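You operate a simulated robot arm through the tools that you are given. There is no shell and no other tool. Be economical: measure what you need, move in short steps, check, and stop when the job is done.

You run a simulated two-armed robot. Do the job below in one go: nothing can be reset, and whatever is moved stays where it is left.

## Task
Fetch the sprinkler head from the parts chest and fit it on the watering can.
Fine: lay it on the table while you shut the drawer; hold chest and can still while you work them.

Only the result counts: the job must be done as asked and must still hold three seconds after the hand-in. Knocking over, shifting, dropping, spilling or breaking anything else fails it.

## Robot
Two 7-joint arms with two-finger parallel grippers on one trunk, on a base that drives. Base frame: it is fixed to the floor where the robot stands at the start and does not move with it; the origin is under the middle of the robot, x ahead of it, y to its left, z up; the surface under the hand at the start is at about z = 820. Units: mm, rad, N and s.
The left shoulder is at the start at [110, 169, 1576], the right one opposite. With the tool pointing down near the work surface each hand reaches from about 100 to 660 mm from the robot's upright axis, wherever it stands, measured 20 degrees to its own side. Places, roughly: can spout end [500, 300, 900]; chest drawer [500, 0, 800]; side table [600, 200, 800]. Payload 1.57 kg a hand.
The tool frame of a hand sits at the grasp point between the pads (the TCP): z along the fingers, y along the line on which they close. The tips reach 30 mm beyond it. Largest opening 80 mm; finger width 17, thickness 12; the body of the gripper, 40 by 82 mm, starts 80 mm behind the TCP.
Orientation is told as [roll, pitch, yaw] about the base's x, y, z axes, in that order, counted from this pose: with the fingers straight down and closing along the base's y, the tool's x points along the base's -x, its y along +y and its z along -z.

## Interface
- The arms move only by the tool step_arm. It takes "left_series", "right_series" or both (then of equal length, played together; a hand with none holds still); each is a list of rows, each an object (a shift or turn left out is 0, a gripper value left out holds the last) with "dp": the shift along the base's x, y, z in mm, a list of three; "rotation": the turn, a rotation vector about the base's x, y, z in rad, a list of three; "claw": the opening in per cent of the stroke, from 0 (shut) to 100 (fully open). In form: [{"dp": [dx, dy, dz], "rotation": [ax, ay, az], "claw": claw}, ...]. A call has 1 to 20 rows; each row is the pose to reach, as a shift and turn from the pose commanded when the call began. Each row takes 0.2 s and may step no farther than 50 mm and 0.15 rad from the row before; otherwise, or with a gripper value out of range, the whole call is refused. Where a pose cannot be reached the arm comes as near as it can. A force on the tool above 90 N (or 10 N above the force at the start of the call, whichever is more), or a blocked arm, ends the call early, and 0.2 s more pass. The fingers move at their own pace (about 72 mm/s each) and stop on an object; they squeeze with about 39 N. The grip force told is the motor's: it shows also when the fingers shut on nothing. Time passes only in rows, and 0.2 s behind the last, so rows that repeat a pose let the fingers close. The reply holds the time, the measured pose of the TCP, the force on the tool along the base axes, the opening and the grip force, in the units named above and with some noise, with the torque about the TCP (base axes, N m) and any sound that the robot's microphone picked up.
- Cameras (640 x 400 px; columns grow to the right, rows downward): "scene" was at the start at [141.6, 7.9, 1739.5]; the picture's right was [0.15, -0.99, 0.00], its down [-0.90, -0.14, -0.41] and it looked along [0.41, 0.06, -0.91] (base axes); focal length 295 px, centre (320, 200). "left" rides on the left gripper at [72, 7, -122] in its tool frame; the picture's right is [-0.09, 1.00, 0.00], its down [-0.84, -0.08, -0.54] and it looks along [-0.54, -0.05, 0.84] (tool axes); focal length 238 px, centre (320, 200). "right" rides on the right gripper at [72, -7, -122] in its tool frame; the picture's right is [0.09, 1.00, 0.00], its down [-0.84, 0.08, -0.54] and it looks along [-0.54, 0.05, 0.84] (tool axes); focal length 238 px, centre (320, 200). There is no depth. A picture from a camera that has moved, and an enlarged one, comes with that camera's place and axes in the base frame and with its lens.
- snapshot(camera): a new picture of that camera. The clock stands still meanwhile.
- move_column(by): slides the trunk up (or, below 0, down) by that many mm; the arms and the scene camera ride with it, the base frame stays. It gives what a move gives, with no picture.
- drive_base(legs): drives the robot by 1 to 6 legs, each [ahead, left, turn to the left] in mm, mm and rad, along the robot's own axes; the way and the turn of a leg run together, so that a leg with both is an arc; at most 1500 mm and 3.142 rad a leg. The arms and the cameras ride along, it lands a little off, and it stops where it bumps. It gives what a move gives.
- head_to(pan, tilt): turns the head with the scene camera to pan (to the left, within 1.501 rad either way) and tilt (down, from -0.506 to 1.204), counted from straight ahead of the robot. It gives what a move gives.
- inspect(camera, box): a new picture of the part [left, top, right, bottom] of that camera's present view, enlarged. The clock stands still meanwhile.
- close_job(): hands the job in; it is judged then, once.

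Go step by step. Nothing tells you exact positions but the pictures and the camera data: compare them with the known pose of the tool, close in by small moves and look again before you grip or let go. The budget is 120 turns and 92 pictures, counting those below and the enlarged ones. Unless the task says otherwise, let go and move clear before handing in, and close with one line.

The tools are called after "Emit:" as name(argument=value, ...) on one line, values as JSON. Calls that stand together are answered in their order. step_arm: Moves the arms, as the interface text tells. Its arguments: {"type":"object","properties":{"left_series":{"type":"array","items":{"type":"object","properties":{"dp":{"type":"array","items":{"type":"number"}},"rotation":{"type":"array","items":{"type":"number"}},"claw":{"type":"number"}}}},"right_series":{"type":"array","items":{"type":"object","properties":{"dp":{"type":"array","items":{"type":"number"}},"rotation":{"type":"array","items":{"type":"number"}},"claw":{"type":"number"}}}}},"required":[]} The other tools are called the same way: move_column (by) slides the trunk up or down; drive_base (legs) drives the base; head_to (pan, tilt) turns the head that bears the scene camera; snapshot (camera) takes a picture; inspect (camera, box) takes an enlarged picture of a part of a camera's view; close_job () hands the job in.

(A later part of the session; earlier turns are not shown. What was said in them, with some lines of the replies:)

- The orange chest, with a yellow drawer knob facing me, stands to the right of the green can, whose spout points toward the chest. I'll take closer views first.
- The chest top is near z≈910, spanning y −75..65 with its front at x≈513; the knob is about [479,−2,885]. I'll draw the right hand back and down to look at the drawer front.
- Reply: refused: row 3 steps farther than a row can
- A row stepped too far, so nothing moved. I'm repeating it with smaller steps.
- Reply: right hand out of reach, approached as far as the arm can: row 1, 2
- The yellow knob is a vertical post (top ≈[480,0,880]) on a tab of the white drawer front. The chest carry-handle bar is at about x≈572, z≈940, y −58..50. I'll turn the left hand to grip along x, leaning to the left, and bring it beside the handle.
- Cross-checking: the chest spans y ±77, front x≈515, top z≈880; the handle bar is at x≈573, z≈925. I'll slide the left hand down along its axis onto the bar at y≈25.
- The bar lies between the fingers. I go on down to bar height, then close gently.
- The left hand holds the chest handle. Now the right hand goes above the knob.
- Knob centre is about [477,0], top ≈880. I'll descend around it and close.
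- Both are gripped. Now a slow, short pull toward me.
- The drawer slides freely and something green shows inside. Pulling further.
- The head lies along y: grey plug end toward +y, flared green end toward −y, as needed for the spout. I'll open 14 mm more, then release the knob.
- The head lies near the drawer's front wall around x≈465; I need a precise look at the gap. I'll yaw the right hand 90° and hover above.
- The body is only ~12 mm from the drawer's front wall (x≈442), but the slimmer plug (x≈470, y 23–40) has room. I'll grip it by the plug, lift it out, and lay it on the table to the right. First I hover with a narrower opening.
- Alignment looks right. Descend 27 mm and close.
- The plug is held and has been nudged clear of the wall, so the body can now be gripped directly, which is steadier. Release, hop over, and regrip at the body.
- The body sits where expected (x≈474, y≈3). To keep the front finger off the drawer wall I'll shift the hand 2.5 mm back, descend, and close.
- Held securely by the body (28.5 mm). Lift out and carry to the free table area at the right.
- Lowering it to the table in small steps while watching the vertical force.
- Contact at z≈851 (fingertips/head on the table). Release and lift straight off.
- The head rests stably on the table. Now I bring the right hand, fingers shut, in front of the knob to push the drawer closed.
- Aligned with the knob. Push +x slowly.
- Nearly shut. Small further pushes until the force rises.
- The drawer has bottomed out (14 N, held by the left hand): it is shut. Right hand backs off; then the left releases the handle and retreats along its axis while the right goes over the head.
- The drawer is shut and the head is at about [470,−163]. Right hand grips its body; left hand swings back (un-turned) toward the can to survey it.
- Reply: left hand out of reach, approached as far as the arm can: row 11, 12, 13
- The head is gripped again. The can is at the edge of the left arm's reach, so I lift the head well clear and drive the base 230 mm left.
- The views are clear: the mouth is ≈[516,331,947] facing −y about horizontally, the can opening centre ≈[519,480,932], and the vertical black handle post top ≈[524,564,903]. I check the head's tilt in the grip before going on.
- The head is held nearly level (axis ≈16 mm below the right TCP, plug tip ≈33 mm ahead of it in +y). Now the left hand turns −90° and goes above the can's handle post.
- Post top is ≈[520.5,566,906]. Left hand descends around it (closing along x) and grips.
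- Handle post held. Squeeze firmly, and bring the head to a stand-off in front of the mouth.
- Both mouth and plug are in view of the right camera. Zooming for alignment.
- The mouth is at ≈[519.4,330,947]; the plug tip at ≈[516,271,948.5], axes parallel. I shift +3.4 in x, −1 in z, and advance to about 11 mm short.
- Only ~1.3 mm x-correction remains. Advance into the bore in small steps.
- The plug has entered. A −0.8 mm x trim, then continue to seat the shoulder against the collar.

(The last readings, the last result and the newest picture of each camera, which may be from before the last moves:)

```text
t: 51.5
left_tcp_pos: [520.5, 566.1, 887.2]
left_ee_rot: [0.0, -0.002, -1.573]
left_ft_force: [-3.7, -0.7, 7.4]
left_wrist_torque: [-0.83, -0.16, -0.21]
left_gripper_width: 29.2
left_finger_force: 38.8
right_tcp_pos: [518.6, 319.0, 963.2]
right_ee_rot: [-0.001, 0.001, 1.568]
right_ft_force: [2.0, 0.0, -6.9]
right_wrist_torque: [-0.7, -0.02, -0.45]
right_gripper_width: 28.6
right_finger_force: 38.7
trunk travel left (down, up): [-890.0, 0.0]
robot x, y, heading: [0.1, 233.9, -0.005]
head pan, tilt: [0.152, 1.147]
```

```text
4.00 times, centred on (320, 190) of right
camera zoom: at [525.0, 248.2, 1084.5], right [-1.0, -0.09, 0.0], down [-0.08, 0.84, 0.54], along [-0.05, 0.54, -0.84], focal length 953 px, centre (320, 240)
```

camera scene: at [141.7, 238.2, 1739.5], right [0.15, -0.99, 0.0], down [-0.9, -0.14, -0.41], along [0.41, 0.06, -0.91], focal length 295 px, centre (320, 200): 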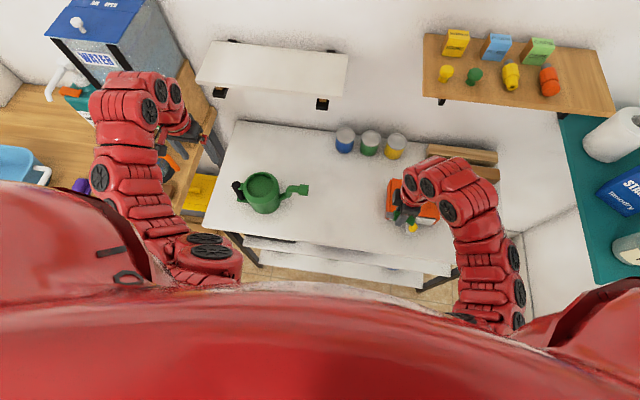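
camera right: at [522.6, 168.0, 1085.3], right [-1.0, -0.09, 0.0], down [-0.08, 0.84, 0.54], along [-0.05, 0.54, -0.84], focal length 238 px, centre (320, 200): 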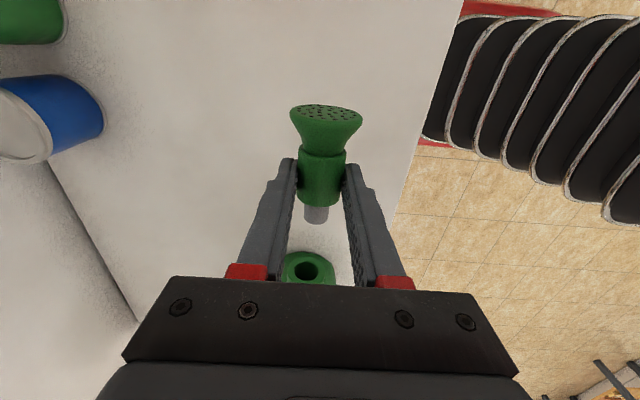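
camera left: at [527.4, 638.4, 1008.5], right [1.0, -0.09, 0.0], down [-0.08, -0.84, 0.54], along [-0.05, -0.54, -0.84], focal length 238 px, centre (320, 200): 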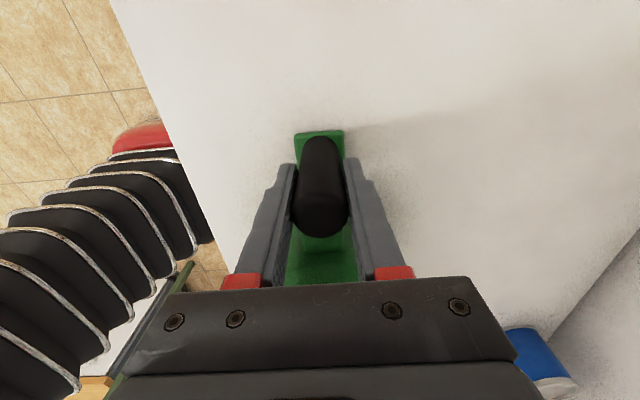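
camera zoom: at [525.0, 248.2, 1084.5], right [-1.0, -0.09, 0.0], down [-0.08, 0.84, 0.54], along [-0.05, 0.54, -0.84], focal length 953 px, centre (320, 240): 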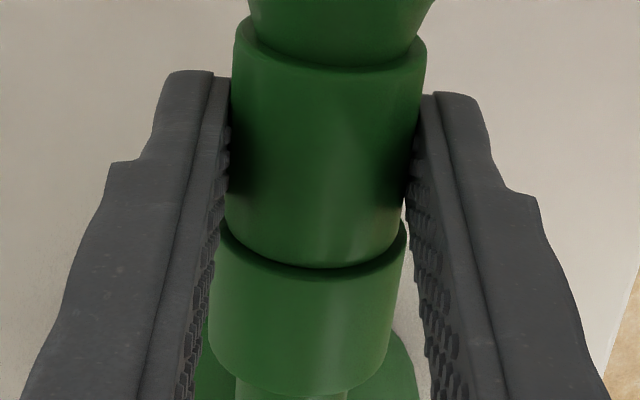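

Almost seated; some vertical side-load shows the head is slightly high. Trim 1 mm down and push a little more.

Emit:
step_arm(right_series=[{"dp": [0, 0, -1]}, {"dp": [0, 1, -1]}, {"dp": [0, 2, -1]}])

Emit:
step_arm(right_series=[{"dp": [0, 1, 0]}, {"dp": [0, 2, 0]}])

Emit:
inspect(camera="right", box=[270, 140, 370, 240])

Emit:
inspect(camera="scene", box=[285, 170, 365, 220])

```text
t: 52.3
left_tcp_pos: [521.9, 567.8, 887.3]
left_ee_rot: [0.001, 0.001, -1.572]
left_ft_force: [1.7, 7.6, -0.5]
left_wrist_torque: [0.31, -0.15, 0.21]
left_gripper_width: 29.3
left_finger_force: 39.3
right_tcp_pos: [519.4, 320.1, 963.5]
right_ee_rot: [0.0, 0.001, 1.567]
right_ft_force: [-1.6, -8.4, 4.4]
right_wrist_torque: [0.43, 0.1, 0.08]
right_gripper_width: 28.7
right_finger_force: 38.5
trunk travel left (down, up): [-890.0, 0.0]
robot x, y, heading: [0.1, 232.5, 0.0]
head pan, tilt: [0.152, 1.147]
```

```text
t: 52.9
left_tcp_pos: [521.7, 568.6, 887.1]
left_ee_rot: [-0.002, 0.001, -1.57]
left_ft_force: [-0.2, 20.2, -1.6]
left_wrist_torque: [-0.11, 0.05, 0.16]
left_gripper_width: 29.1
left_finger_force: 38.6
right_tcp_pos: [518.9, 322.4, 960.8]
right_ee_rot: [-0.001, 0.002, 1.567]
right_ft_force: [-1.2, -20.3, 4.1]
right_wrist_torque: [0.06, 0.01, 0.06]
right_gripper_width: 28.5
right_finger_force: 38.9
trunk travel left (down, up): [-890.0, 0.0]
robot x, y, heading: [-2.5, 231.7, -0.004]
head pan, tilt: [0.152, 1.147]
```

```text
4.00 times, centred on (320, 190) of right
camera zoom: at [525.9, 250.7, 1083.6], right [-1.0, -0.09, 0.0], down [-0.07, 0.84, 0.54], along [-0.05, 0.54, -0.84], focal length 953 px, centre (320, 240)
```

zoom: 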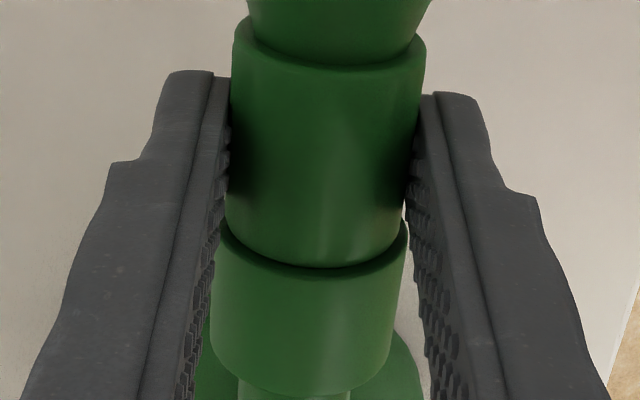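

```text
8.00 times, centred on (325, 195) of scene
camera zoom: at [141.6, 239.3, 1739.5], right [0.15, -0.99, 0.0], down [-0.9, -0.14, -0.41], along [0.41, 0.06, -0.91], focal length 2359 px, centre (280, 240)
```

zoom: 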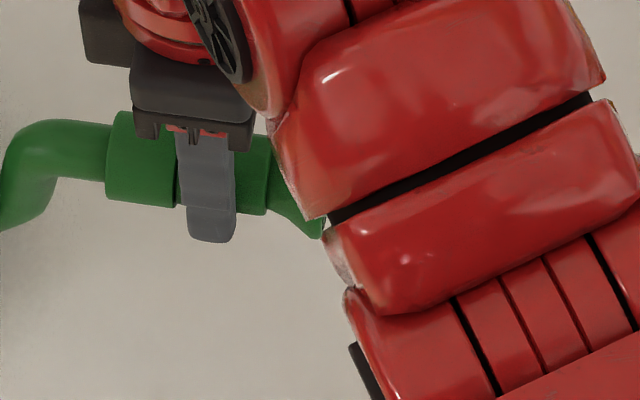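

The shoulder bears on the collar with 20 N. One slightly firmer push to make sure it is home, then relax the load.

Emit:
step_arm(right_series=[{"dp": [0, 1, 0]}, {"dp": [0, 2, 0]}])

Emit:
step_arm(right_series=[{"dp": [0, -2, 0.3]}, {"dp": [0, -4, 0.6]}, {"dp": [0, -5, 0.6]}])

Emit:
inspect(camera="right", box=[270, 140, 370, 240])

```text
t: 53.5
left_tcp_pos: [521.6, 569.2, 886.5]
left_ee_rot: [-0.003, 0.005, -1.57]
left_ft_force: [0.4, 32.8, -2.7]
left_wrist_torque: [-0.44, 0.08, 0.16]
left_gripper_width: 28.9
left_finger_force: 38.5
right_tcp_pos: [520.0, 322.5, 961.8]
right_ee_rot: [-0.002, 0.005, 1.566]
right_ft_force: [-1.4, -33.6, 4.8]
right_wrist_torque: [-0.55, 0.02, 0.01]
right_gripper_width: 28.6
right_finger_force: 38.8
trunk travel left (down, up): [-890.0, 0.0]
robot x, y, heading: [-1.8, 231.5, -0.001]
head pan, tilt: [0.152, 1.147]
```

```text
t: 54.3
left_tcp_pos: [522.1, 565.5, 887.9]
left_ee_rot: [0.0, 0.001, -1.574]
left_ft_force: [-1.1, 19.5, 2.7]
left_wrist_torque: [0.37, 0.07, -0.01]
left_gripper_width: 29.0
left_finger_force: 38.8
right_tcp_pos: [518.9, 321.2, 963.2]
right_ee_rot: [-0.001, 0.0, 1.568]
right_ft_force: [0.8, -18.2, 1.6]
right_wrist_torque: [-0.94, -0.08, -0.31]
right_gripper_width: 28.7
right_finger_force: 39.2
trunk travel left (down, up): [-890.0, 0.0]
robot x, y, heading: [-3.4, 233.0, -0.002]
head pan, tilt: [0.152, 1.147]
```

```text
4.00 times, centred on (320, 190) of right
camera zoom: at [524.5, 249.9, 1085.0], right [-1.0, -0.09, 0.0], down [-0.08, 0.84, 0.54], along [-0.05, 0.54, -0.84], focal length 953 px, centre (320, 240)
```

zoom: 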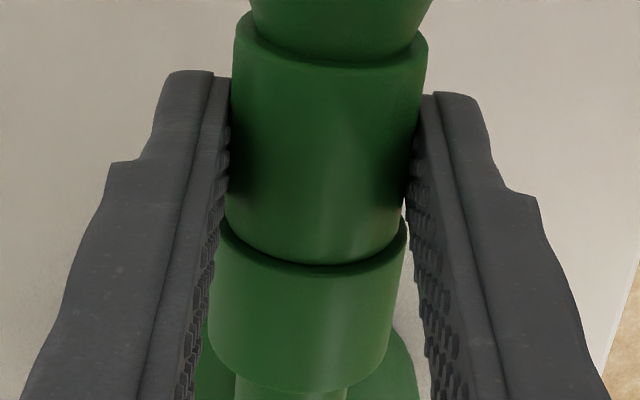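

Still 18 N of push remains; ease off further until near zero.

Emit:
step_arm(right_series=[{"dp": [0, -1.5, 0]}, {"dp": [0, -3, 0]}])

```text
t: 54.9
left_tcp_pos: [522.3, 565.6, 886.4]
left_ee_rot: [0.001, -0.003, -1.574]
left_ft_force: [-2.0, 5.9, 6.6]
left_wrist_torque: [0.29, 0.2, 0.06]
left_gripper_width: 29.3
left_finger_force: 38.6
right_tcp_pos: [517.1, 318.6, 964.8]
right_ee_rot: [0.001, -0.004, 1.572]
right_ft_force: [0.6, -3.4, -2.8]
right_wrist_torque: [-0.52, -0.06, -0.4]
right_gripper_width: 28.8
right_finger_force: 38.3
trunk travel left (down, up): [-890.0, 0.0]
robot x, y, heading: [0.1, 230.2, -0.003]
head pan, tilt: [0.152, 1.147]
```

Load is near zero. Open the right fingers a little first and check that the head stays.

Emit:
step_arm(right_series=[{"claw": 42}, {"claw": 48}, {"claw": 55}, {"claw": 55}])

Emit:
snapshot(camera="right")

```text
t: 55.9
left_tcp_pos: [521.8, 565.5, 887.9]
left_ee_rot: [0.0, -0.002, -1.573]
left_ft_force: [0.7, -1.6, 1.8]
left_wrist_torque: [0.32, -0.09, -0.02]
left_gripper_width: 29.1
left_finger_force: 38.8
right_tcp_pos: [519.2, 317.0, 963.1]
right_ee_rot: [0.001, 0.001, 1.569]
right_ft_force: [0.5, -0.9, -0.4]
right_wrist_torque: [-0.02, 0.01, 0.03]
right_gripper_width: 43.7
right_finger_force: 0.1
trunk travel left (down, up): [-890.0, 0.0]
robot x, y, heading: [-1.4, 229.6, 0.0]
head pan, tilt: [0.152, 1.147]
```

```text
20 pictures are left
camera right: at [524.8, 246.3, 1084.8], right [-1.0, -0.09, 0.0], down [-0.08, 0.84, 0.54], along [-0.05, 0.54, -0.84], focal length 238 px, centre (320, 200)
```

right: 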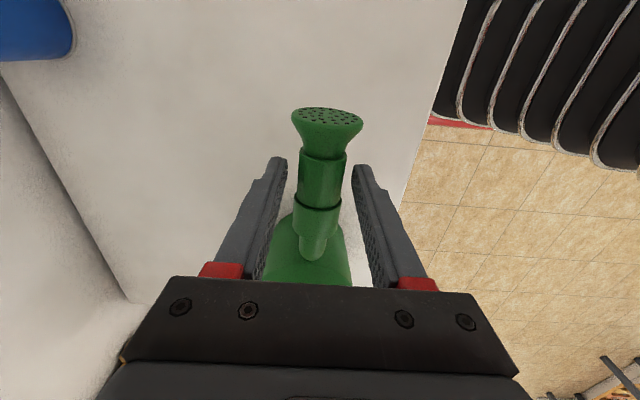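

Emit:
inspect(camera="right", box=[260, 90, 380, 240])

```text
2.67 times, centred on (320, 165) of right
camera zoom: at [524.8, 246.3, 1084.8], right [-1.0, -0.09, 0.0], down [-0.08, 0.84, 0.54], along [-0.05, 0.54, -0.84], focal length 636 px, centre (320, 293)
```

zoom: 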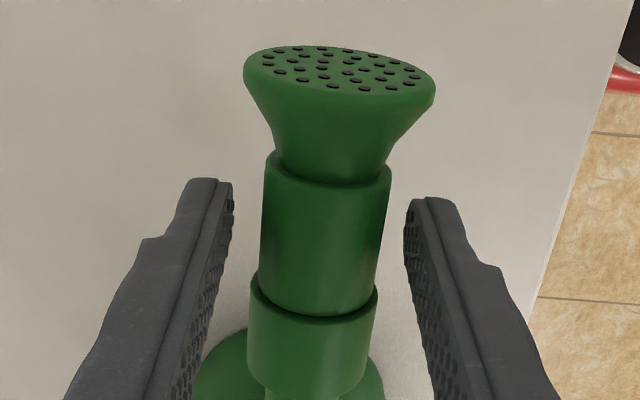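

The head stays in place, seated against the collar. Right hand retreats straight up and back for a check.

Emit:
step_arm(right_series=[{"dp": [0, 0, 25]}, {"dp": [0, 0, 65]}, {"dp": [-10, -30, 90]}, {"dp": [-20, -70, 90]}, {"dp": [-30, -110, 80]}, {"dp": [-40, -150, 70]}])

Emit:
inspect(camera="scene", box=[220, 140, 360, 230])

Emit:
inspect(camera="scene", box=[285, 170, 365, 220])

```text
t: 57.3
left_tcp_pos: [521.7, 565.6, 887.5]
left_ee_rot: [-0.001, 0.0, -1.573]
left_ft_force: [-1.3, -0.9, 0.4]
left_wrist_torque: [0.34, -0.02, 0.0]
left_gripper_width: 29.3
left_finger_force: 38.6
right_tcp_pos: [479.1, 166.0, 1034.2]
right_ee_rot: [0.0, 0.001, 1.572]
right_ft_force: [0.4, 0.7, 0.0]
right_wrist_torque: [0.0, -0.04, 0.03]
right_gripper_width: 44.0
right_finger_force: 0.1
trunk travel left (down, up): [-890.0, 0.0]
robot x, y, heading: [2.0, 230.1, -0.0]
head pan, tilt: [0.152, 1.147]
```

```text
4.44 times, centred on (290, 185) of scene
camera zoom: at [141.5, 237.9, 1739.4], right [0.15, -0.99, 0.0], down [-0.9, -0.14, -0.41], along [0.41, 0.06, -0.91], focal length 1310 px, centre (453, 267)
```

zoom: 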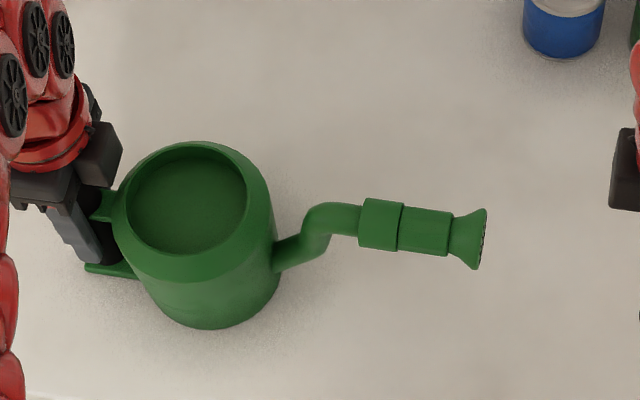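

```text
8.00 times, centred on (325, 195) of scene
camera zoom: at [141.5, 237.9, 1739.4], right [0.15, -0.99, 0.0], down [-0.9, -0.14, -0.41], along [0.41, 0.06, -0.91], focal length 2359 px, centre (280, 240)
```

zoom: 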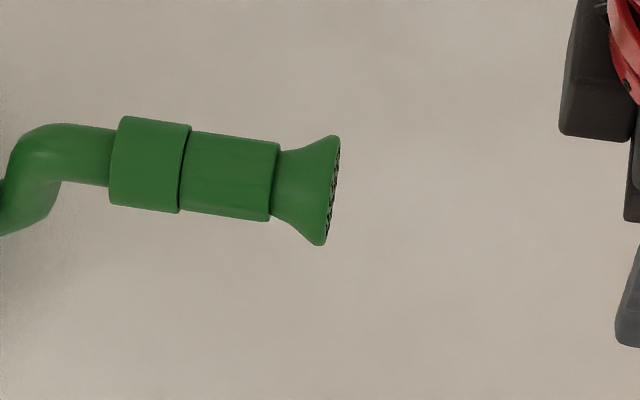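

The head is flush and in line with the spout. Now the left hand releases the handle and rises clear.

Emit:
step_arm(left_series=[{"claw": 45}, {"claw": 60}, {"claw": 80}, {"claw": 80}, {"dp": [0, 0, 30]}, {"dp": [0, 0, 75]}, {"dp": [0, 0, 120]}, {"dp": [0, 0, 120]}, {"dp": [0, 0, 120]}])

Emit:
inspect(camera="scene", box=[200, 130, 440, 250])

Emit:
inspect(camera="scene", box=[285, 170, 365, 220])

Emit:
snapshot(camera="right")

```text
t: 59.3
left_tcp_pos: [521.5, 566.6, 1006.0]
left_ee_rot: [-0.001, -0.003, -1.572]
left_ft_force: [0.3, -0.7, -0.1]
left_wrist_torque: [0.01, 0.0, -0.03]
left_gripper_width: 63.9
left_finger_force: 0.1
right_tcp_pos: [479.6, 165.5, 1034.9]
right_ee_rot: [0.001, 0.001, 1.569]
right_ft_force: [-0.7, 0.5, -0.9]
right_wrist_torque: [-0.02, -0.01, -0.01]
right_gripper_width: 44.0
right_finger_force: 0.0
trunk travel left (down, up): [-890.0, 0.0]
robot x, y, heading: [-3.4, 231.6, -0.003]
head pan, tilt: [0.152, 1.147]
```

```text
2.67 times, centred on (320, 190) of scene
camera zoom: at [141.8, 239.4, 1739.5], right [0.15, -0.99, 0.0], down [-0.9, -0.14, -0.41], along [0.41, 0.06, -0.91], focal length 786 px, centre (320, 227)
```

zoom: 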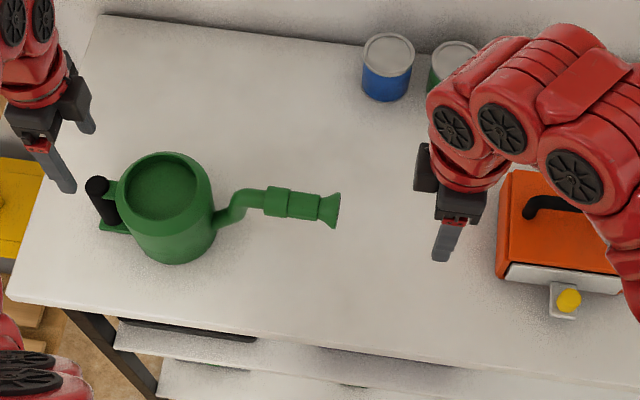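

```text
8.00 times, centred on (325, 195) of scene
camera zoom: at [141.8, 239.4, 1739.5], right [0.15, -0.99, 0.0], down [-0.9, -0.14, -0.41], along [0.41, 0.06, -0.91], focal length 2359 px, centre (280, 240)
```

zoom: 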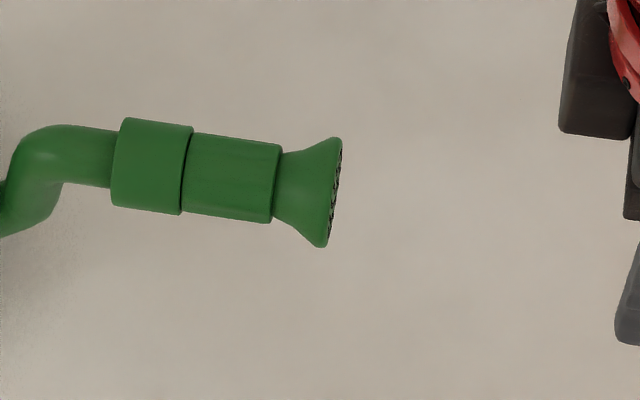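

```text
14 pictures are left
camera right: at [485.9, 95.5, 1156.1], right [-1.0, -0.09, 0.0], down [-0.08, 0.84, 0.54], along [-0.05, 0.54, -0.84], focal length 238 px, centre (320, 200)
```

right: 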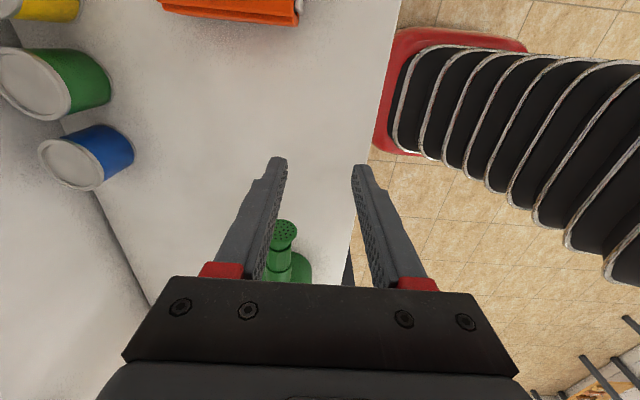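

The head is fitted flush on the spout, the can stands upright, the drawer is shut and both hands are clear. Handing in.

Emit:
close_job()

```text
The job is handed in.
```

I took the sprinkler head out of the chest, shut the drawer, and pushed the head fully onto the watering can's spout. Both hands are clear, and the job is handed in.
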